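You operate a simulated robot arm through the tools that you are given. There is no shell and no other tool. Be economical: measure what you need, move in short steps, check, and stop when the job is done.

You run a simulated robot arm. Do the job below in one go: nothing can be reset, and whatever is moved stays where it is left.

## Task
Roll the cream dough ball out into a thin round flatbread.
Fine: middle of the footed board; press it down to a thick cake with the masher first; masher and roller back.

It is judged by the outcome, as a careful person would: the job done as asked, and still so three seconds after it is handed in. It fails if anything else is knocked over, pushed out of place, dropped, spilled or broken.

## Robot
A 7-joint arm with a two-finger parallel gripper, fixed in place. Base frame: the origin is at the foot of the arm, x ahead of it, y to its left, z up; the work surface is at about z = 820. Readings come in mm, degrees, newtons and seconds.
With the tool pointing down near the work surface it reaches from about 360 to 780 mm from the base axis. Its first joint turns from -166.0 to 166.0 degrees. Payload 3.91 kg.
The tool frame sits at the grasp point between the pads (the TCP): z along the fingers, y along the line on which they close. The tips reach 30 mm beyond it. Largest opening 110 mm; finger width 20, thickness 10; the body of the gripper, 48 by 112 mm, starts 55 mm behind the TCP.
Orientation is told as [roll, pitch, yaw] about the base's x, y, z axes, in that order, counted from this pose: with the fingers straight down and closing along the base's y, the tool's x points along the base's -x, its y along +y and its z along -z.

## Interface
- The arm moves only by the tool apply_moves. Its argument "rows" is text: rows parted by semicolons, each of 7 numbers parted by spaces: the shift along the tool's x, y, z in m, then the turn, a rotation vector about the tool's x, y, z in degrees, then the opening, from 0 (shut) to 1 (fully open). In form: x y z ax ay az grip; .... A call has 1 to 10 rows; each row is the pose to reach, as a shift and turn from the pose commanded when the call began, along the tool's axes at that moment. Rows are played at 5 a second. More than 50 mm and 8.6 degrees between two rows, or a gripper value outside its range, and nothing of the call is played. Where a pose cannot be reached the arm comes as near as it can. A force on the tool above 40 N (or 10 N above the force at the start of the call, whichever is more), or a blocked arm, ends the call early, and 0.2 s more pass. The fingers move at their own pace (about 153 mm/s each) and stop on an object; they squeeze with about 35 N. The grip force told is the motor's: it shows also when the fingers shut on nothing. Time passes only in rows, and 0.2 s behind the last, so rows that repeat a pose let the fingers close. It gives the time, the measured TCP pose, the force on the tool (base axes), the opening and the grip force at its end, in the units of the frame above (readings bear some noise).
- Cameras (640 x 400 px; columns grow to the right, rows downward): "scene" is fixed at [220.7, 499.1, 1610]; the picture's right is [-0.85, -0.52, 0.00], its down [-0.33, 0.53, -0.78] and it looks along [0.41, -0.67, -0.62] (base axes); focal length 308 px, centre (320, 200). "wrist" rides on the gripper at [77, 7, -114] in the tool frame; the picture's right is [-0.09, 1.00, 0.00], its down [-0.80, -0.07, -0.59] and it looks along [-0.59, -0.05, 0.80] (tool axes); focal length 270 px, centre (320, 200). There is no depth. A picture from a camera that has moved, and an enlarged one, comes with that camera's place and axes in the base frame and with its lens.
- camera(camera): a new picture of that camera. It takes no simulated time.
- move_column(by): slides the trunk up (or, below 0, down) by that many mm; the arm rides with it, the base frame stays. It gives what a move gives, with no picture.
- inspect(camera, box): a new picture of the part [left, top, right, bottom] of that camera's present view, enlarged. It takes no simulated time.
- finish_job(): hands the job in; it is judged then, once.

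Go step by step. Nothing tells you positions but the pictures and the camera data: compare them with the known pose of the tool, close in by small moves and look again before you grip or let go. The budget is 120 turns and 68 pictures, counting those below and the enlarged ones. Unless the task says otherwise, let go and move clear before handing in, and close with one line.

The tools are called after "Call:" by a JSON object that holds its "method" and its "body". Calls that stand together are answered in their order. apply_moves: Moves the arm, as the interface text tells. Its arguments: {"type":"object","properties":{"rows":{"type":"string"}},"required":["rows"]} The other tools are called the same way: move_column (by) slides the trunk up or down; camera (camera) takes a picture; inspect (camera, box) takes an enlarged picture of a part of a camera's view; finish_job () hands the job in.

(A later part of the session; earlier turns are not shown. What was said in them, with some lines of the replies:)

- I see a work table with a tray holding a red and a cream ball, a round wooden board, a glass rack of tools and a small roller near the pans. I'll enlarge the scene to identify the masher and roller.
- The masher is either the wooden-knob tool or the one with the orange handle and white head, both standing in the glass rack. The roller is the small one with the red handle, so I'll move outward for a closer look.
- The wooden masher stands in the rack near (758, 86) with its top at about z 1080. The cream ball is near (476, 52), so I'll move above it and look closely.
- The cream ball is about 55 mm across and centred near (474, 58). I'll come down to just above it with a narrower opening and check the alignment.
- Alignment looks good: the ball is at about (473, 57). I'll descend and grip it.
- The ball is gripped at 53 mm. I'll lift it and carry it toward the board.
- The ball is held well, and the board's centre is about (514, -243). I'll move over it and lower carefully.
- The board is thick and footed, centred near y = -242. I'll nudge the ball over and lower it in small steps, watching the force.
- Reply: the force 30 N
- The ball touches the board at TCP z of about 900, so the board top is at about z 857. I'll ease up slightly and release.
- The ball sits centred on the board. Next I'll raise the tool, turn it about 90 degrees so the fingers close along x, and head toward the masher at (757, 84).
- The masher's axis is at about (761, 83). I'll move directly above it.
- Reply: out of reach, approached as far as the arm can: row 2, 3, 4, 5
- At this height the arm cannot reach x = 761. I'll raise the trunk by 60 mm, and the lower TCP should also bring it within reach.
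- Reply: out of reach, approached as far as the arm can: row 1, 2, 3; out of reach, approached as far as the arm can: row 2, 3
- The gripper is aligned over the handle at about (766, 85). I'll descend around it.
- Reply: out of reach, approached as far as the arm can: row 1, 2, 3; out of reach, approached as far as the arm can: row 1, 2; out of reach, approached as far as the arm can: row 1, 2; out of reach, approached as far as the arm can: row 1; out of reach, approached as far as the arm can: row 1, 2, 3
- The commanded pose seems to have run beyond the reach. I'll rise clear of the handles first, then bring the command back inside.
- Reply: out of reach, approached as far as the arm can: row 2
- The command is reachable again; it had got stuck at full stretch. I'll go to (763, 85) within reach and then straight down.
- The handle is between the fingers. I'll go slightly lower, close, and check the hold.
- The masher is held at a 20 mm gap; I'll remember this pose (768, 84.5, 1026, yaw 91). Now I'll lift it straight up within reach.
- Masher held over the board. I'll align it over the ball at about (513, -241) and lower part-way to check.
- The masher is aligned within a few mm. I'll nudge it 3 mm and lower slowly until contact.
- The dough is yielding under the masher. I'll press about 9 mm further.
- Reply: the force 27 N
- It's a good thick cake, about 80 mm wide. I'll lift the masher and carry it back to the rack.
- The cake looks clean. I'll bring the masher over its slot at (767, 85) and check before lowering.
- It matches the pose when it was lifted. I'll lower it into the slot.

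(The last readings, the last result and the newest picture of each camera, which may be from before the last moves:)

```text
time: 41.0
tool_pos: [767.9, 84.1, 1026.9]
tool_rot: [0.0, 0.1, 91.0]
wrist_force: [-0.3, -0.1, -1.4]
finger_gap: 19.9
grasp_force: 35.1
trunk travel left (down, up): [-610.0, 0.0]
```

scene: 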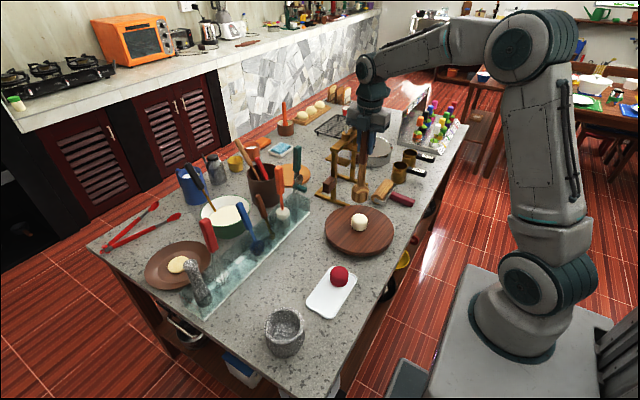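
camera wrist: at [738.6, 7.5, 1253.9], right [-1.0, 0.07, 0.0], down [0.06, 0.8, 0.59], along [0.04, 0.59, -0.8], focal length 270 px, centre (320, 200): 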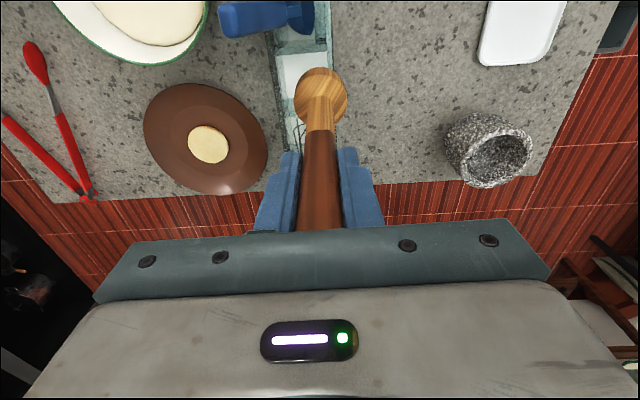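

Call:
{"method": "apply_moves", "body": {"rows": "0 0 0.002 0 0 0 0.1;0 0 0.003 0 0 0 0.1"}}

Call:
{"method": "inspect", "body": {"camera": "scene", "box": [190, 160, 290, 290]}}

```text
time: 41.6
tool_pos: [768.8, 84.7, 1024.5]
tool_rot: [-0.1, 0.0, 91.0]
wrist_force: [-0.8, -0.9, 7.5]
finger_gap: 19.6
grasp_force: 35.4
trunk travel left (down, up): [-610.0, 0.0]
```

```text
3.08 times, centred on (240, 225) of scene
camera zoom: at [220.7, 499.1, 1610.0], right [-0.85, -0.52, 0.0], down [-0.33, 0.53, -0.78], along [0.41, -0.67, -0.62], focal length 948 px, centre (566, 123)
```

zoom: 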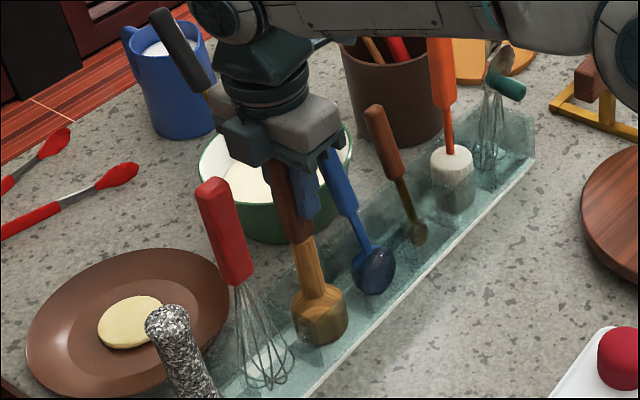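

The masher is seated in its slot. I'll open and rise straight up, then retract.

Call:
{"method": "apply_moves", "body": {"rows": "0 0 0 0 0 0 0.35;0 0 0 0 0 0 0.55;0 0.001 -0.03 0 0 0 0.55;0 0.003 -0.06 0 0 0 0.55;0 0.005 -0.09 0 0 0 0.55;0 0.03 -0.115 0 0 0 0.55;0 0.07 -0.135 0 0 0 0.55;0.02 0.11 -0.15 0 0 0 0.55;0.05 0.15 -0.15 0 0 0 0.55;0.09 0.18 -0.15 0 0 0 0.55"}}

Call:
{"method": "inspect", "body": {"camera": "scene", "box": [190, 130, 310, 290]}}

Call:
{"method": "inspect", "body": {"camera": "scene", "box": [350, 140, 440, 220]}}

```text
time: 43.8
tool_pos: [588.9, -7.5, 1174.3]
tool_rot: [-0.1, 0.0, 91.0]
wrist_force: [0.3, -1.1, 0.3]
finger_gap: 60.6
grasp_force: 0.0
trunk travel left (down, up): [-610.0, 0.0]
```

```text
2.50 times, centred on (250, 210) of scene
camera zoom: at [220.7, 499.1, 1610.0], right [-0.85, -0.52, 0.0], down [-0.33, 0.53, -0.78], along [0.41, -0.67, -0.62], focal length 770 px, centre (495, 175)
```

zoom: 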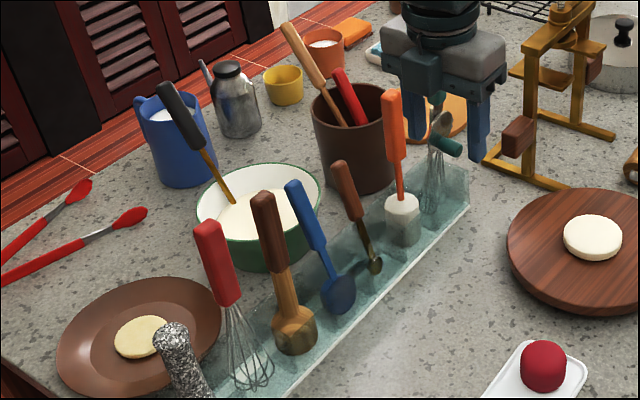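

```text
5.00 times, centred on (395, 180) of scene
camera zoom: at [220.7, 499.1, 1610.0], right [-0.85, -0.52, 0.0], down [-0.33, 0.53, -0.78], along [0.41, -0.67, -0.62], focal length 1541 px, centre (-55, 300)
```

zoom: 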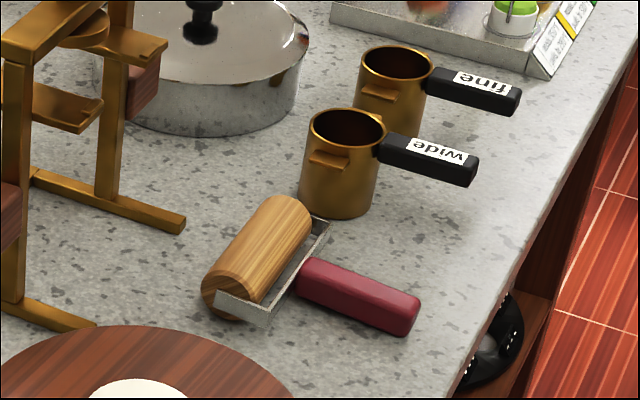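

The masher stands back in its slot. The roller lies with its cylinder along y around (535, -505) and its handle pointing toward the base at y of about -500. I'll go and look from above.

Call:
{"method": "apply_moves", "body": {"rows": "0.04 0.02 0 0 0 8.5 0.6;0.08 0.04 0 0 0 17 0.6;0.125 0.06 0 0 0 25.5 0.6;0.17 0.08 0 0 0 34 0.7;0.215 0.1 0 0 0 42.5 0.7;0.26 0.115 0 0 0 51 0.7;0.305 0.13 0 0 0 59.5 0.7;0.35 0.145 0 0 0 68 0.7;0.395 0.155 0 0 0 76.5 0.7;0.44 0.157 0 0 0 85 0.7"}}

Call:
{"method": "apply_moves", "body": {"rows": "0 -0.02 0.04 0 0 6 0.7;0 -0.04 0.085 0 0 6 0.7;0 -0.04 0.13 0 0 6 0.7;0 -0.04 0.17 0 0 6 0.7;0 -0.04 0.17 0 0 6 0.7"}}

Call:
{"method": "camera", "body": {"camera": "wrist"}}

```text
time: 46.0
tool_pos: [439.6, -454.1, 1173.8]
tool_rot: [0.0, -0.1, 5.8]
wrist_force: [-0.1, -0.6, -0.1]
finger_gap: 77.0
grasp_force: 0.1
trunk travel left (down, up): [-610.0, 0.0]
```

```text
time: 47.2
tool_pos: [446.8, -490.8, 1004.4]
tool_rot: [0.0, 0.0, 0.0]
wrist_force: [-0.4, 0.0, 0.4]
finger_gap: 76.9
grasp_force: 0.0
trunk travel left (down, up): [-610.0, 0.0]
```

```text
25 pictures are left
camera wrist: at [369.4, -484.8, 1118.9], right [0.09, 1.0, 0.0], down [0.8, -0.07, 0.59], along [0.59, -0.05, -0.8], focal length 270 px, centre (320, 200)
```

wrist: 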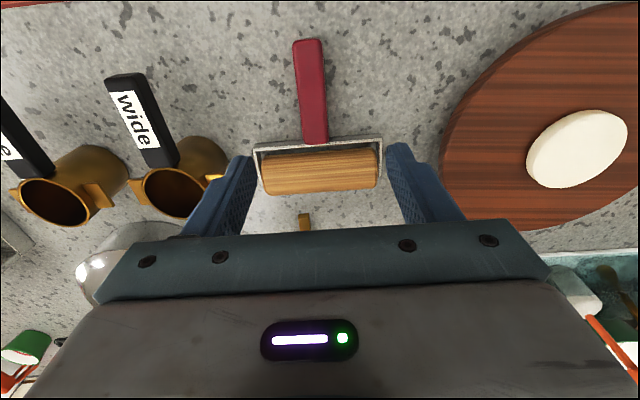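

The handle runs along x at y of about -499, from x 396 to 495, and the cylinder is centred near (529, -498). I'll grip the handle near the bracket, at x of about 470.

Call:
{"method": "apply_moves", "body": {"rows": "-0.012 -0.008 0.04 0 0 0 0.6;-0.023 -0.008 0.075 0 0 0 0.6;-0.023 -0.008 0.104 0 0 0 0.6;-0.023 -0.008 0.104 0 0 0 0.6"}}

Call:
{"method": "camera", "body": {"camera": "wrist"}}

Call:
{"method": "inspect", "body": {"camera": "scene", "box": [350, 150, 440, 230]}}

```text
time: 48.2
tool_pos: [465.8, -499.5, 900.5]
tool_rot: [0.0, 0.0, 0.0]
wrist_force: [-0.1, 0.1, 0.2]
finger_gap: 66.1
grasp_force: 0.1
trunk travel left (down, up): [-610.0, 0.0]
```

```text
24 pictures are left
camera wrist: at [388.3, -491.8, 1015.0], right [0.09, 1.0, 0.0], down [0.8, -0.07, 0.59], along [0.59, -0.05, -0.8], focal length 270 px, centre (320, 200)
```

wrist: 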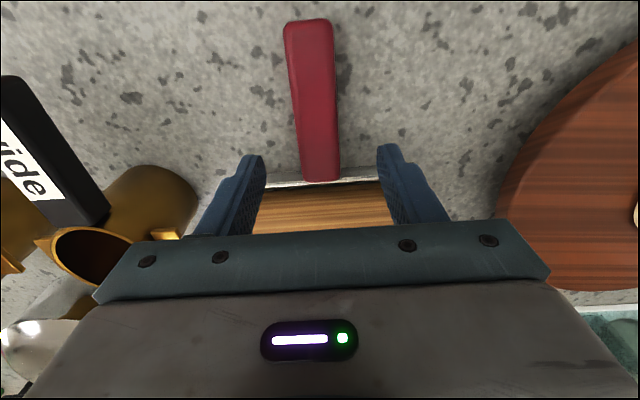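

```text
5.00 times, centred on (395, 190) of scene
camera zoom: at [220.7, 499.1, 1610.0], right [-0.85, -0.52, 0.0], down [-0.33, 0.53, -0.78], along [0.41, -0.67, -0.62], focal length 1541 px, centre (-55, 250)
```

zoom: 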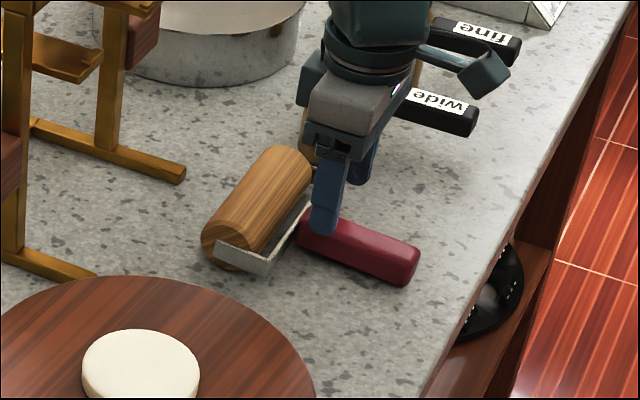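

Aligned with clearance to the pans. I'll descend to z 862 and close on the handle.

Call:
{"method": "apply_moves", "body": {"rows": "-0.003 -0.001 0.02 0 0 0 0.6;-0.003 -0.001 0.0385 0 0 0 0.6;-0.003 -0.001 0.0385 0 0 0 0.45;-0.003 -0.001 0.0385 0 0 0 0.1;-0.003 -0.001 0.0385 0 0 0 0.1"}}

```text
time: 49.4
tool_pos: [469.6, -499.1, 861.4]
tool_rot: [0.0, 0.0, 0.0]
wrist_force: [0.1, -0.5, 0.2]
finger_gap: 27.6
grasp_force: 35.2
trunk travel left (down, up): [-610.0, 0.0]
```

Handle gripped at 27.6 mm; I'll remember this pose (469.6, -499.1, 861.4). I'll lift and check how the roller hangs.

Call:
{"method": "apply_moves", "body": {"rows": "0 0 -0.03 0 0 0 0.1;0 0 -0.07 0 0 0 0.1;0 0 -0.11 0 0 0 0.1;0 0 -0.11 0 0 0 0.1"}}

Call:
{"method": "inspect", "body": {"camera": "scene", "box": [340, 120, 450, 220]}}

Call:
{"method": "inspect", "body": {"camera": "wrist", "box": [200, 0, 440, 240]}}

```text
time: 50.4
tool_pos: [469.1, -498.6, 972.9]
tool_rot: [0.0, 0.0, 0.0]
wrist_force: [0.1, 0.2, -3.3]
finger_gap: 27.4
grasp_force: 35.3
trunk travel left (down, up): [-610.0, 0.0]
```

```text
4.00 times, centred on (395, 170) of scene
camera zoom: at [220.7, 499.1, 1610.0], right [-0.85, -0.52, 0.0], down [-0.33, 0.53, -0.78], along [0.41, -0.67, -0.62], focal length 1233 px, centre (20, 320)
```

zoom: 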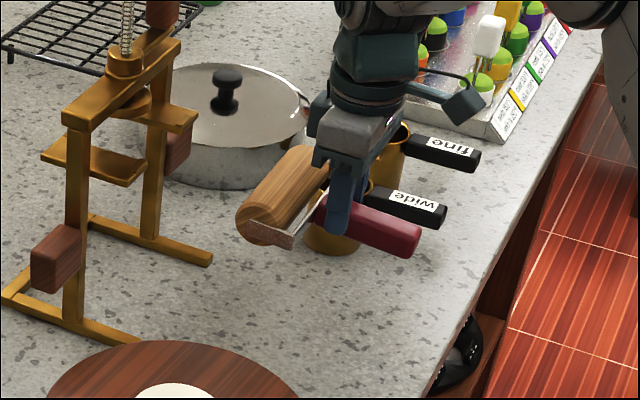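

```text
1.67 times, centred on (320, 120) of wrist
camera zoom: at [393.8, -491.6, 1087.9], right [0.09, 1.0, 0.0], down [0.8, -0.07, 0.59], along [0.59, -0.05, -0.8], focal length 450 px, centre (320, 333)
```

zoom: 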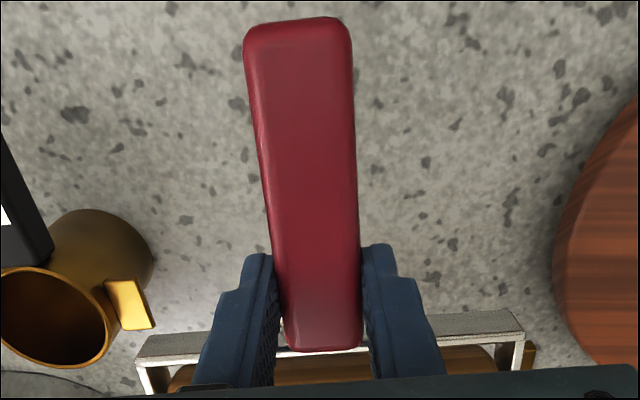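

The roller is held firmly and level. I'll carry it over the board and tilt it nose-down 15° so the fingers stay well above the dough.

Call:
{"method": "apply_moves", "body": {"rows": "0.03 0.02 -0.01 0 0 0 0.1;0.04 0.06 -0.01 0 0 0 0.1;0.04 0.105 -0.01 0 0 0 0.1;0.035 0.15 -0.01 0 0 0 0.1;0.025 0.195 -0.01 0 0 0 0.1;0.015 0.235 -0.01 0 0 0 0.1;0.007 0.2566 -0.01 0 4 0 0.1;0.007 0.2566 -0.01 0 10 0 0.1;0.007 0.2566 -0.01 0 15 0 0.1;0.007 0.2566 -0.01 0 15 0 0.1"}}

Call:
{"method": "inspect", "body": {"camera": "scene", "box": [300, 150, 420, 270]}}

Call:
{"method": "camera", "body": {"camera": "wrist"}}

```text
time: 52.6
tool_pos: [462.0, -243.2, 982.0]
tool_rot: [0.0, 15.2, -0.1]
wrist_force: [-0.8, 0.0, -3.5]
finger_gap: 27.6
grasp_force: 35.1
trunk travel left (down, up): [-610.0, 0.0]
```

```text
3.33 times, centred on (360, 210) of scene
camera zoom: at [220.7, 499.1, 1610.0], right [-0.85, -0.52, 0.0], down [-0.33, 0.53, -0.78], along [0.41, -0.67, -0.62], focal length 1027 px, centre (187, 167)
```

zoom: 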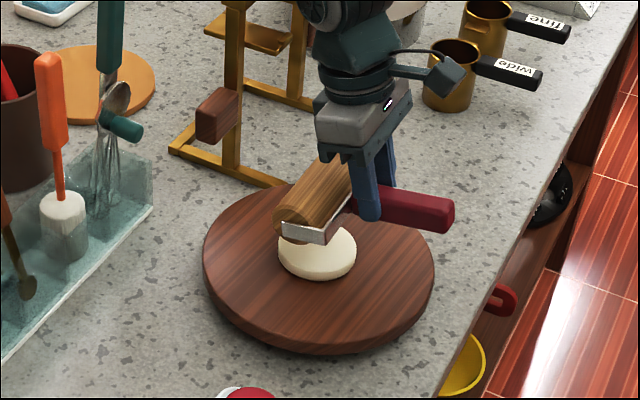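

```text
19 pictures are left
camera wrist: at [418.8, -235.6, 1112.4], right [0.09, 1.0, -0.02], down [0.93, -0.07, 0.37], along [0.36, -0.05, -0.93], focal length 270 px, centre (320, 200)
```

wrist: 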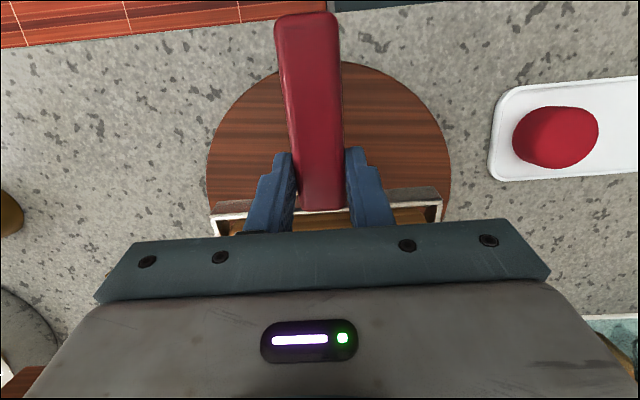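

Call:
{"method": "apply_moves", "body": {"rows": "-0.0065 0 0.0242 0 0 0 0.1;-0.0117 0 0.0435 0 0 0 0.1;-0.0124 0 0.0464 0 0 0 0.1;-0.0132 0 0.0492 0 0 0 0.1"}}

Call:
{"method": "inspect", "body": {"camera": "scene", "box": [310, 170, 410, 270]}}

```text
time: 53.6
tool_pos: [463.1, -242.7, 931.2]
tool_rot: [0.0, 14.9, -0.1]
wrist_force: [0.0, -3.1, 13.8]
finger_gap: 27.7
grasp_force: 35.2
trunk travel left (down, up): [-610.0, 0.0]
```

```text
4.00 times, centred on (360, 220) of scene
camera zoom: at [220.7, 499.1, 1610.0], right [-0.85, -0.52, 0.0], down [-0.33, 0.53, -0.78], along [0.41, -0.67, -0.62], focal length 1233 px, centre (160, 120)
```

zoom: 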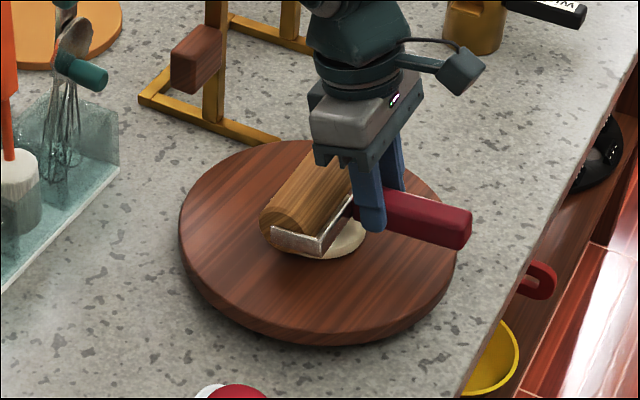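

Contact with about 17 N. I'll roll back and forth along x about 3 mm deeper.

Call:
{"method": "apply_moves", "body": {"rows": "-0.0008 0 0.0029 0 0 0 0.1;0.0234 0 0.0094 0 0 0 0.1;0.0475 0 0.0159 0 0 0 0.1;0.0234 0 0.0094 0 0 0 0.1;-0.0008 0 0.0029 0 0 0 0.1;-0.025 0 -0.0036 0 0 0 0.1;-0.0443 0 -0.0088 0 0 0 0.1;-0.025 0 -0.0036 0 0 0 0.1;-0.0008 0 0.0029 0 0 0 0.1"}}

Call:
{"method": "inspect", "body": {"camera": "scene", "box": [310, 170, 410, 270]}}

```text
time: 55.6
tool_pos: [461.0, -244.1, 926.5]
tool_rot: [0.0, 15.1, 0.1]
wrist_force: [-0.8, -0.5, -3.5]
finger_gap: 27.3
grasp_force: 34.3
trunk travel left (down, up): [-610.0, 0.0]
```

```text
4.00 times, centred on (360, 220) of scene
camera zoom: at [220.7, 499.1, 1610.0], right [-0.85, -0.52, 0.0], down [-0.33, 0.53, -0.78], along [0.41, -0.67, -0.62], focal length 1233 px, centre (160, 120)
```

zoom: 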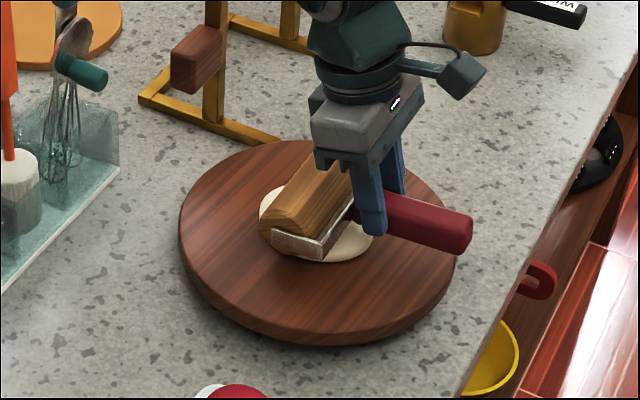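

The dough stretches along x and is about 13 mm thick. I'll lift, turn the roller 90° about the vertical, and roll along y.

Call:
{"method": "apply_moves", "body": {"rows": "0.0078 0 -0.029 0 0 0 0.1;0.0027 0.006 -0.0304 -2.2 0 8.21 0.1;-0.0023 0.012 -0.0317 -4.4 0 16.42 0.1;-0.0074 0.018 -0.0331 -6.6 0 24.63 0.1;-0.0125 0.024 -0.0344 -8.8 0 32.84 0.1;-0.0176 0.03 -0.0358 -11 0 41.05 0.1;-0.0226 0.036 -0.0372 -13.2 0 49.26 0.1;-0.0277 0.042 -0.0385 -15.4 0 57.47 0.1;-0.0328 0.048 -0.0399 -17.6 0 65.68 0.1;-0.0429 0.054 -0.0426 -19.8 0 73.89 0.1"}}

Call:
{"method": "apply_moves", "body": {"rows": "0 0 0 -2.1 0 7.8 0.1;0 0 0 -3.5 0 13 0.1;0 0 0 -3.5 0 13 0.1"}}

Call:
{"method": "inspect", "body": {"camera": "scene", "box": [310, 170, 410, 270]}}

```text
time: 57.8
tool_pos: [515.5, -187.3, 956.8]
tool_rot: [0.0, 14.9, -76.5]
wrist_force: [-0.2, 0.0, -4.0]
finger_gap: 27.4
grasp_force: 34.8
trunk travel left (down, up): [-610.0, 0.0]
```

```text
time: 58.6
tool_pos: [515.1, -188.8, 957.7]
tool_rot: [-0.1, 15.0, -90.2]
wrist_force: [0.2, 0.0, -2.8]
finger_gap: 27.6
grasp_force: 35.1
trunk travel left (down, up): [-610.0, 0.0]
```

```text
4.00 times, centred on (360, 220) of scene
camera zoom: at [220.7, 499.1, 1610.0], right [-0.85, -0.52, 0.0], down [-0.33, 0.53, -0.78], along [0.41, -0.67, -0.62], focal length 1233 px, centre (160, 120)
```

zoom: 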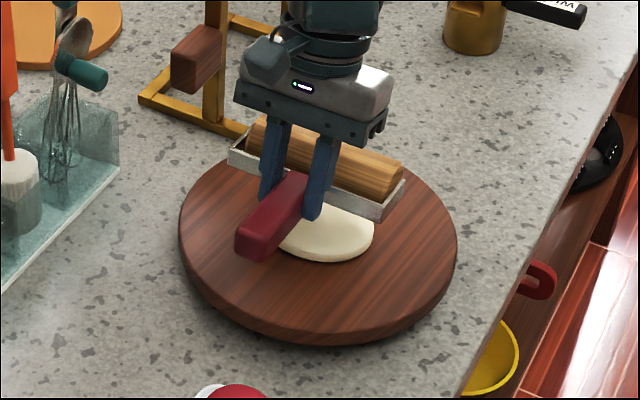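

Turned correctly, with the handle toward +y. I'll descend to about 10 mm and roll along y.

Call:
{"method": "apply_moves", "body": {"rows": "-0.0044 -0.0005 0.0164 0 0 0 0.1;-0.0088 -0.001 0.0328 0 0 0 0.1;0.0154 -0.001 0.0393 0 0 0 0.1;0.0395 -0.001 0.0458 0 0 0 0.1;0.0154 -0.001 0.0393 0 0 0 0.1;-0.0088 -0.001 0.0328 0 0 0 0.1;-0.033 -0.001 0.0263 0 0 0 0.1;-0.0523 -0.001 0.0211 0 0 0 0.1;-0.033 -0.001 0.0263 0 0 0 0.1;-0.0088 -0.001 0.0328 0 0 0 0.1"}}

Call:
{"method": "inspect", "body": {"camera": "scene", "box": [310, 170, 410, 270]}}

```text
time: 60.8
tool_pos: [512.4, -188.7, 923.4]
tool_rot: [0.0, 15.0, -90.0]
wrist_force: [0.4, 0.2, -3.5]
finger_gap: 27.3
grasp_force: 34.6
trunk travel left (down, up): [-610.0, 0.0]
```

```text
4.00 times, centred on (360, 220) of scene
camera zoom: at [220.7, 499.1, 1610.0], right [-0.85, -0.52, 0.0], down [-0.33, 0.53, -0.78], along [0.41, -0.67, -0.62], focal length 1233 px, centre (160, 120)
```

zoom: 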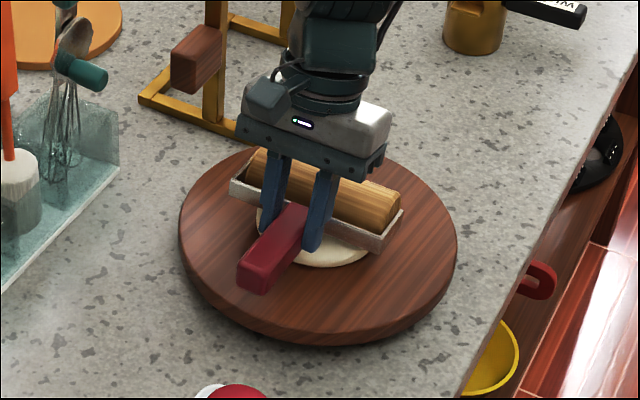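

Call:
{"method": "apply_moves", "body": {"rows": "-0.0004 0 0.0015 0 0 0 0.1;0.0286 0 0.0093 0 0 0 0.1;0.0576 0 0.017 0 0 0 0.1;0.0286 0 0.0093 0 0 0 0.1;-0.0004 0 0.0015 0 0 0 0.1;-0.0294 0 -0.0063 0 0 0 0.1;-0.0584 0 -0.014 0 0 0 0.1;-0.0294 0 -0.0063 0 0 0 0.1;-0.0004 0 0.0015 0 0 0 0.1;0.0078 0 -0.029 0 0 0 0.1"}}

Call:
{"method": "inspect", "body": {"camera": "scene", "box": [310, 170, 410, 270]}}

```text
time: 63.0
tool_pos: [513.4, -189.7, 954.4]
tool_rot: [-0.1, 14.9, -90.0]
wrist_force: [0.1, 0.0, -4.7]
finger_gap: 27.7
grasp_force: 35.1
trunk travel left (down, up): [-610.0, 0.0]
```

```text
4.00 times, centred on (360, 220) of scene
camera zoom: at [220.7, 499.1, 1610.0], right [-0.85, -0.52, 0.0], down [-0.33, 0.53, -0.78], along [0.41, -0.67, -0.62], focal length 1233 px, centre (160, 120)
```

zoom: 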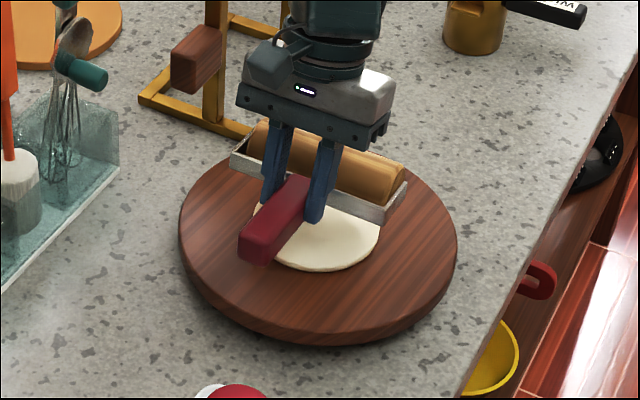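

Call:
{"method": "apply_moves", "body": {"rows": "-0.005 -0.0052 -0.00135 2.2 0 -8.21 0.1;-0.01 -0.0104 -0.0027 4.4 0 -16.42 0.1;-0.015 -0.0156 -0.00405 6.6 0 -24.63 0.1;-0.02 -0.0208 -0.0054 8.8 0 -32.84 0.1;-0.025 -0.026 -0.00675 11 0 -41.05 0.1;-0.03 -0.0312 -0.0081 13.2 0 -49.26 0.1;-0.035 -0.0364 -0.00945 15.4 0 -57.47 0.1;-0.04 -0.0416 -0.0108 17.6 0 -65.68 0.1;-0.045 -0.0468 -0.0122 19.8 0 -73.89 0.1;-0.0502 -0.052 -0.0135 22 0 -82.1 0.1"}}

Call:
{"method": "apply_moves", "body": {"rows": "0 0 0 1.3 0 -4.8 0.1;0 0 0 1.3 0 -4.8 0.1"}}

```text
time: 65.2
tool_pos: [463.2, -242.1, 952.9]
tool_rot: [0.0, 15.1, -4.9]
wrist_force: [0.5, 0.1, -4.3]
finger_gap: 27.5
grasp_force: 35.6
trunk travel left (down, up): [-610.0, 0.0]
```

```text
time: 65.8
tool_pos: [463.4, -239.9, 954.4]
tool_rot: [0.0, 15.1, 0.1]
wrist_force: [0.7, -0.7, -3.7]
finger_gap: 27.4
grasp_force: 34.8
trunk travel left (down, up): [-610.0, 0.0]
```

Call:
{"method": "apply_moves", "body": {"rows": "-0.0044 0 0.0162 0 0 0 0.1;-0.0087 -0.001 0.0324 0 0 0 0.1;0.0203 -0.001 0.0402 0 0 0 0.1;0.0493 -0.001 0.0479 0 0 0 0.1;0.0203 -0.001 0.0402 0 0 0 0.1;-0.0087 -0.001 0.0324 0 0 0 0.1;-0.0377 -0.001 0.0246 0 0 0 0.1;-0.0647 -0.001 0.0174 0 0 0 0.1;-0.0377 -0.001 0.0246 0 0 0 0.1;-0.0087 -0.001 0.0324 0 0 0 0.1"}}

Call:
{"method": "apply_moves", "body": {"rows": "-0.0004 0 0.0015 0 0 0 0.1;0.0286 0 0.0093 0 0 0 0.1;0.0576 0 0.017 0 0 0 0.1;0.0286 0 0.0093 0 0 0 0.1;-0.0004 0 0.0015 0 0 0 0.1;-0.0294 0 -0.0063 0 0 0 0.1;-0.0584 0 -0.014 0 0 0 0.1;-0.0294 0 -0.0063 0 0 0 0.1;-0.0004 0 0.0015 0 0 0 0.1;0.0078 0 -0.029 0 0 0 0.1"}}

Call:
{"method": "inspect", "body": {"camera": "scene", "box": [310, 170, 410, 270]}}

```text
time: 68.0
tool_pos: [461.4, -239.9, 918.6]
tool_rot: [0.0, 15.0, 0.0]
wrist_force: [0.4, -0.6, -0.8]
finger_gap: 27.5
grasp_force: 34.8
trunk travel left (down, up): [-610.0, 0.0]
```

```text
time: 70.2
tool_pos: [460.8, -242.0, 949.6]
tool_rot: [0.1, 15.0, 0.0]
wrist_force: [0.3, -0.7, -3.8]
finger_gap: 27.5
grasp_force: 35.5
trunk travel left (down, up): [-610.0, 0.0]
```

```text
4.00 times, centred on (360, 220) of scene
camera zoom: at [220.7, 499.1, 1610.0], right [-0.85, -0.52, 0.0], down [-0.33, 0.53, -0.78], along [0.41, -0.67, -0.62], focal length 1233 px, centre (160, 120)
```

zoom: 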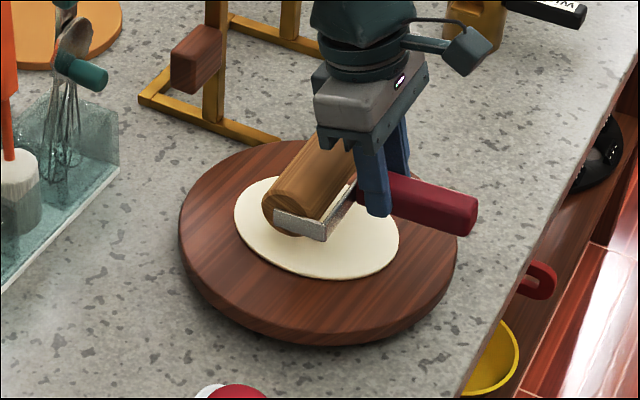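

The dough is now elongated along x. I'll turn 90° again and roll along y to round it out.

Call:
{"method": "apply_moves", "body": {"rows": "-0.005 0.0053 -0.00135 -2.2 0 8.21 0.1;-0.01 0.0106 -0.0027 -4.4 0 16.42 0.1;-0.015 0.0159 -0.00405 -6.6 0 24.63 0.1;-0.02 0.0212 -0.0054 -8.8 0 32.84 0.1;-0.025 0.0265 -0.00675 -11 0 41.05 0.1;-0.03 0.0318 -0.0081 -13.2 0 49.26 0.1;-0.035 0.0371 -0.00945 -15.4 0 57.47 0.1;-0.04 0.0424 -0.0108 -17.6 0 65.68 0.1;-0.045 0.0477 -0.0122 -19.8 0 73.89 0.1;-0.0507 0.053 -0.0136 -22 0 82.1 0.1"}}

Call:
{"method": "apply_moves", "body": {"rows": "0 0 0 -1.3 0 4.8 0.1;0 0 0 -1.3 0 4.8 0.1"}}

```text
time: 72.4
tool_pos: [514.6, -189.2, 949.8]
tool_rot: [-0.1, 14.9, -85.1]
wrist_force: [-0.1, 0.1, -3.2]
finger_gap: 27.3
grasp_force: 35.4
trunk travel left (down, up): [-610.0, 0.0]
```

```text
time: 73.0
tool_pos: [514.7, -188.5, 950.5]
tool_rot: [0.0, 14.9, -90.0]
wrist_force: [-0.3, 0.9, -3.8]
finger_gap: 27.6
grasp_force: 34.7
trunk travel left (down, up): [-610.0, 0.0]
```

Call:
{"method": "apply_moves", "body": {"rows": "-0.0043 0 0.016 0 0 0 0.1;-0.0085 -0.001 0.0319 0 0 0 0.1;0.0205 -0.001 0.0397 0 0 0 0.1;0.0475 -0.001 0.0469 0 0 0 0.1;0.0205 -0.001 0.0397 0 0 0 0.1;-0.0085 -0.001 0.0319 0 0 0 0.1;-0.0375 -0.001 0.0241 0 0 0 0.1;-0.0645 -0.001 0.0169 0 0 0 0.1;-0.0375 -0.001 0.0241 0 0 0 0.1;-0.0085 -0.001 0.0319 0 0 0 0.1"}}

Call:
{"method": "apply_moves", "body": {"rows": "0.0078 0 -0.029 0 0 0 0.1;0.0138 0 -0.067 0 0 0 0.1;-0.0002 0.01 -0.11 0 0 0 0.1;-0.0002 0.01 -0.11 0 0 0 0.1"}}

Call:
{"method": "inspect", "body": {"camera": "scene", "box": [310, 170, 410, 270]}}

```text
time: 75.2
tool_pos: [515.0, -187.5, 914.2]
tool_rot: [0.0, 15.0, -89.9]
wrist_force: [-6.0, 3.3, 20.5]
finger_gap: 27.6
grasp_force: 35.1
trunk travel left (down, up): [-610.0, 0.0]
```

```text
time: 76.2
tool_pos: [526.5, -216.4, 1025.0]
tool_rot: [0.1, 15.1, -89.9]
wrist_force: [0.1, -0.5, -4.0]
finger_gap: 27.4
grasp_force: 35.3
trunk travel left (down, up): [-610.0, 0.0]
```

```text
4.00 times, centred on (360, 220) of scene
camera zoom: at [220.7, 499.1, 1610.0], right [-0.85, -0.52, 0.0], down [-0.33, 0.53, -0.78], along [0.41, -0.67, -0.62], focal length 1233 px, centre (160, 120)
```

zoom: 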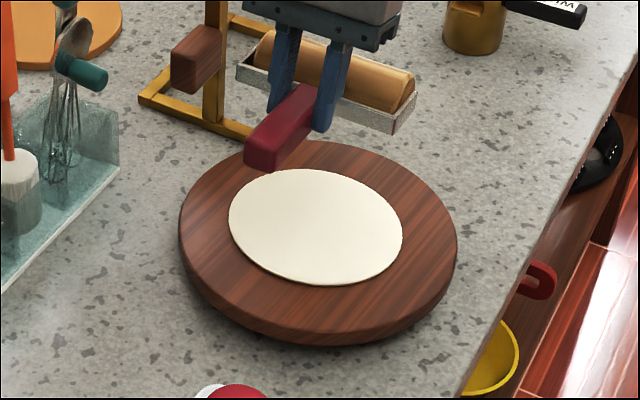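

The flatbread is now round, about 150 mm across and roughly 5–6 mm thick, and centred on the board. I'll take the roller back now, undoing the turn and tilt on the way.

Call:
{"method": "apply_moves", "body": {"rows": "-0.0081 -0.0096 -0.0022 2.2 0 -8.21 0.1;-0.0162 -0.0192 -0.0044 4.4 0 -16.42 0.1;-0.0243 -0.0288 -0.0065 6.6 0 -24.63 0.1;-0.0324 -0.0384 -0.0087 8.8 0 -32.84 0.1;-0.0406 -0.048 -0.0109 11 0 -41.05 0.1;-0.0487 -0.0576 -0.0131 13.2 0 -49.26 0.1;-0.0568 -0.0672 -0.0153 15.4 0 -57.47 0.1;-0.0649 -0.0768 -0.0174 17.6 0 -65.68 0.1;-0.073 -0.0864 -0.0196 19.8 0 -73.89 0.1;-0.0811 -0.096 -0.0218 22 0 -82.1 0.1"}}

Call:
{"method": "apply_moves", "body": {"rows": "0 -0.03 0 1.3 0 -4.8 0.1;0 -0.07 0 1.3 0 -4.8 0.1;0 -0.11 0 1.3 0 -4.8 0.1;0 -0.15 0 1.3 0 -4.8 0.1;0 -0.15 0 1.3 0 -4.8 0.1"}}

Call:
{"method": "apply_moves", "body": {"rows": "0 -0.015 0 0 -7 0 0.1;0 -0.03 0 0 -15 0 0.1;0 -0.03 0 0 -15 0 0.1"}}

```text
time: 78.4
tool_pos: [429.4, -302.2, 1022.7]
tool_rot: [0.0, 15.0, -4.9]
wrist_force: [0.8, 0.2, -3.0]
finger_gap: 27.5
grasp_force: 34.7
trunk travel left (down, up): [-610.0, 0.0]
```

```text
time: 79.6
tool_pos: [414.8, -450.8, 1023.9]
tool_rot: [0.0, 15.0, 0.0]
wrist_force: [0.1, 0.6, -4.7]
finger_gap: 27.4
grasp_force: 35.1
trunk travel left (down, up): [-610.0, 0.0]
```

```text
time: 80.4
tool_pos: [414.8, -479.5, 1024.4]
tool_rot: [0.0, -0.1, 0.0]
wrist_force: [-0.6, 0.9, -3.7]
finger_gap: 27.6
grasp_force: 34.8
trunk travel left (down, up): [-610.0, 0.0]
```

Call:
{"method": "apply_moves", "body": {"rows": "-0.028 -0.01 0 0 0 0 0.1;-0.0545 -0.0194 0 0 0 0 0.1;-0.0545 -0.0194 0.045 0 0 0 0.1;-0.0545 -0.0194 0.09 0 0 0 0.1;-0.0545 -0.0194 0.13 0 0 0 0.1;-0.0545 -0.0194 0.15 0 0 0 0.1;-0.0545 -0.0194 0.15 0 0 0 0.1"}}

Call:
{"method": "inspect", "body": {"camera": "scene", "box": [350, 150, 440, 230]}}

```text
time: 82.0
tool_pos: [469.3, -501.4, 872.1]
tool_rot: [0.0, 0.0, 0.0]
wrist_force: [-0.4, 0.6, -4.0]
finger_gap: 27.4
grasp_force: 34.6
trunk travel left (down, up): [-610.0, 0.0]
```

```text
5.00 times, centred on (395, 190) of scene
camera zoom: at [220.7, 499.1, 1610.0], right [-0.85, -0.52, 0.0], down [-0.33, 0.53, -0.78], along [0.41, -0.67, -0.62], focal length 1541 px, centre (-55, 250)
```

zoom: 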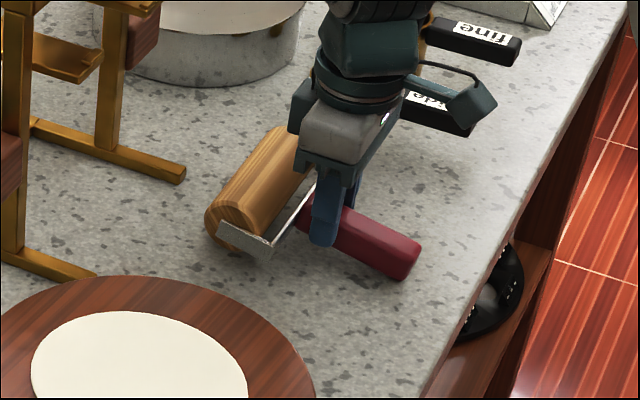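

The roller is just above its old spot. I'll lower the last 10 mm gently.

Call:
{"method": "apply_moves", "body": {"rows": "0 0.001 0.005 0 0 0 0.1;0 0.001 0.009 0 0 0 0.1;0 0.001 0.0105 0 0 0 0.1"}}

```text
time: 82.8
tool_pos: [470.0, -499.7, 865.0]
tool_rot: [-0.2, -0.1, 0.1]
wrist_force: [4.2, -0.7, 11.8]
finger_gap: 27.5
grasp_force: 35.4
trunk travel left (down, up): [-610.0, 0.0]
```

Contact came about 3 mm early, so the roller has tilted slightly in the grip. I'll level it with a small pitch, then release.

Call:
{"method": "apply_moves", "body": {"rows": "0 0 0 0 -1.5 0 0.1;0 0 0.002 0 -3 0 0.1;0 0 0.002 0 -3 0 0.25;0 0 0.002 0 -3 0 0.35;0 0 0.002 0 -3 0 0.5;0 0 0.002 0 -3 0 0.5"}}

Call:
{"method": "inspect", "body": {"camera": "scene", "box": [350, 150, 440, 230]}}

```text
time: 84.2
tool_pos: [467.5, -499.1, 861.2]
tool_rot: [0.0, -3.0, 0.1]
wrist_force: [-0.2, 0.0, 0.1]
finger_gap: 55.2
grasp_force: 0.1
trunk travel left (down, up): [-610.0, 0.0]
```

```text
5.00 times, centred on (395, 190) of scene
camera zoom: at [220.7, 499.1, 1610.0], right [-0.85, -0.52, 0.0], down [-0.33, 0.53, -0.78], along [0.41, -0.67, -0.62], focal length 1541 px, centre (-55, 250)
```

zoom: 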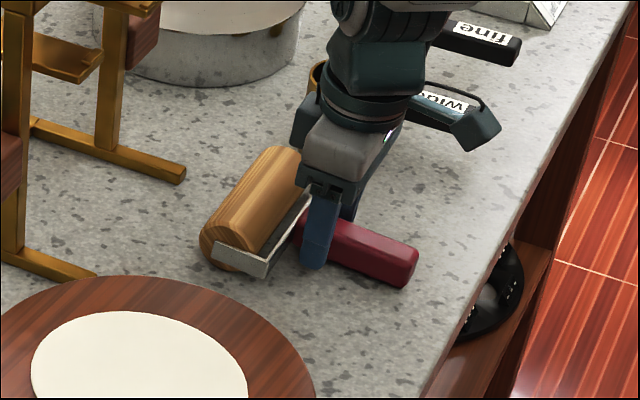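

Released, and the roller is where it lay before. I'll rise and move clear.

Call:
{"method": "apply_moves", "body": {"rows": "0 0 -0.03 0 0 0 0.5;0 0 -0.07 0 0 0 0.5;0 0 -0.12 0 0 0 0.5;0 0 -0.17 0 0 0 0.5;0 0 -0.22 0 0 0 0.5;0 0.04 -0.26 0 0 0 0.5;0 0.08 -0.28 0 0 0 0.5"}}

Call:
{"method": "camera", "body": {"camera": "scene"}}

Call:
{"method": "inspect", "body": {"camera": "scene", "box": [310, 150, 430, 270]}}

Call:
{"method": "camera", "body": {"camera": "wrist"}}

```text
refused: row 6 steps farther than a row can; nothing moved
```

```text
9 pictures are left
```

scene: 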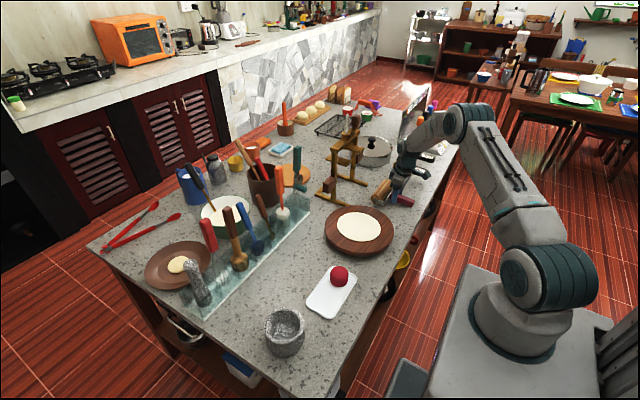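

```text
3.33 times, centred on (370, 210) of scene
camera zoom: at [220.7, 499.1, 1610.0], right [-0.85, -0.52, 0.0], down [-0.33, 0.53, -0.78], along [0.41, -0.67, -0.62], focal length 1027 px, centre (153, 167)
```

zoom: 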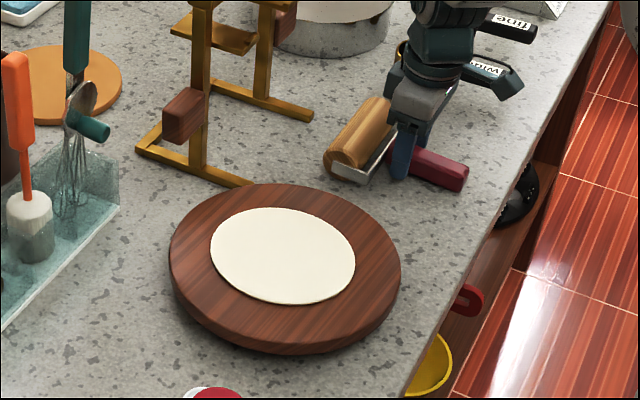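

```text
7 pictures are left
camera wrist: at [385.4, -491.8, 971.4], right [0.09, 1.0, 0.0], down [0.77, -0.07, 0.64], along [0.63, -0.05, -0.77], focal length 270 px, centre (320, 200)
```

wrist: 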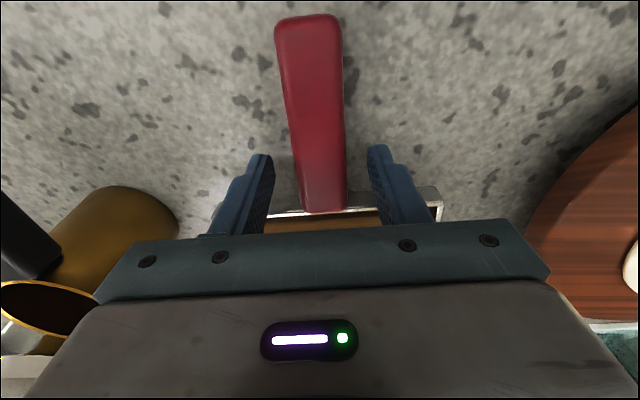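

That move was refused because one row stepped too far. I'll repeat it with shorter steps.

Call:
{"method": "apply_moves", "body": {"rows": "0 0 -0.03 0 0 0 0.5;0 0 -0.07 0 0 0 0.5;0 0 -0.115 0 0 0 0.5;0 0 -0.16 0 0 0 0.5;0 0 -0.2 0 0 0 0.5;0 0.03 -0.23 0 0 0 0.5;0.02 0.06 -0.25 0 0 0 0.5"}}

Call:
{"method": "inspect", "body": {"camera": "scene", "box": [310, 150, 430, 270]}}

Call:
{"method": "camera", "body": {"camera": "wrist"}}

```text
time: 85.8
tool_pos: [434.0, -437.4, 1112.2]
tool_rot: [0.0, -3.0, 0.0]
wrist_force: [-0.4, 0.2, 0.4]
finger_gap: 55.0
grasp_force: 0.1
trunk travel left (down, up): [-610.0, 0.0]
```

```text
3.33 times, centred on (370, 210) of scene
camera zoom: at [220.7, 499.1, 1610.0], right [-0.85, -0.52, 0.0], down [-0.33, 0.53, -0.78], along [0.41, -0.67, -0.62], focal length 1027 px, centre (153, 167)
```

zoom: 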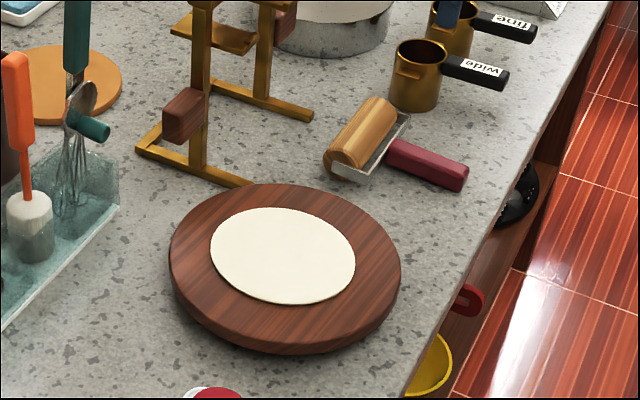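

```text
5 pictures are left
camera wrist: at [350.9, -430.1, 1221.8], right [0.09, 1.0, 0.0], down [0.77, -0.07, 0.64], along [0.63, -0.05, -0.77], focal length 270 px, centre (320, 200)
```

wrist: 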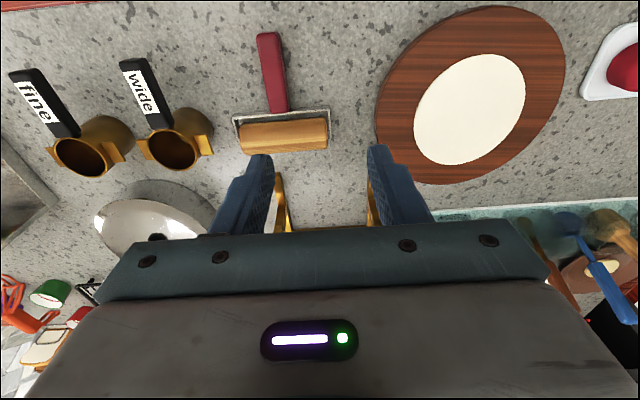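

The flatbread is thin, round and centred on the footed board, and both tools are back in place with nothing else disturbed. I'm handing in.

Call:
{"method": "finish_job", "body": {}}

```text
The job is handed in.
```

The cream dough ball was pressed to a thick cake with the masher, then rolled into a round flatbread about 150 mm across and roughly 5–6 mm thick in the middle of the footed board. The masher and roller are back in their places.
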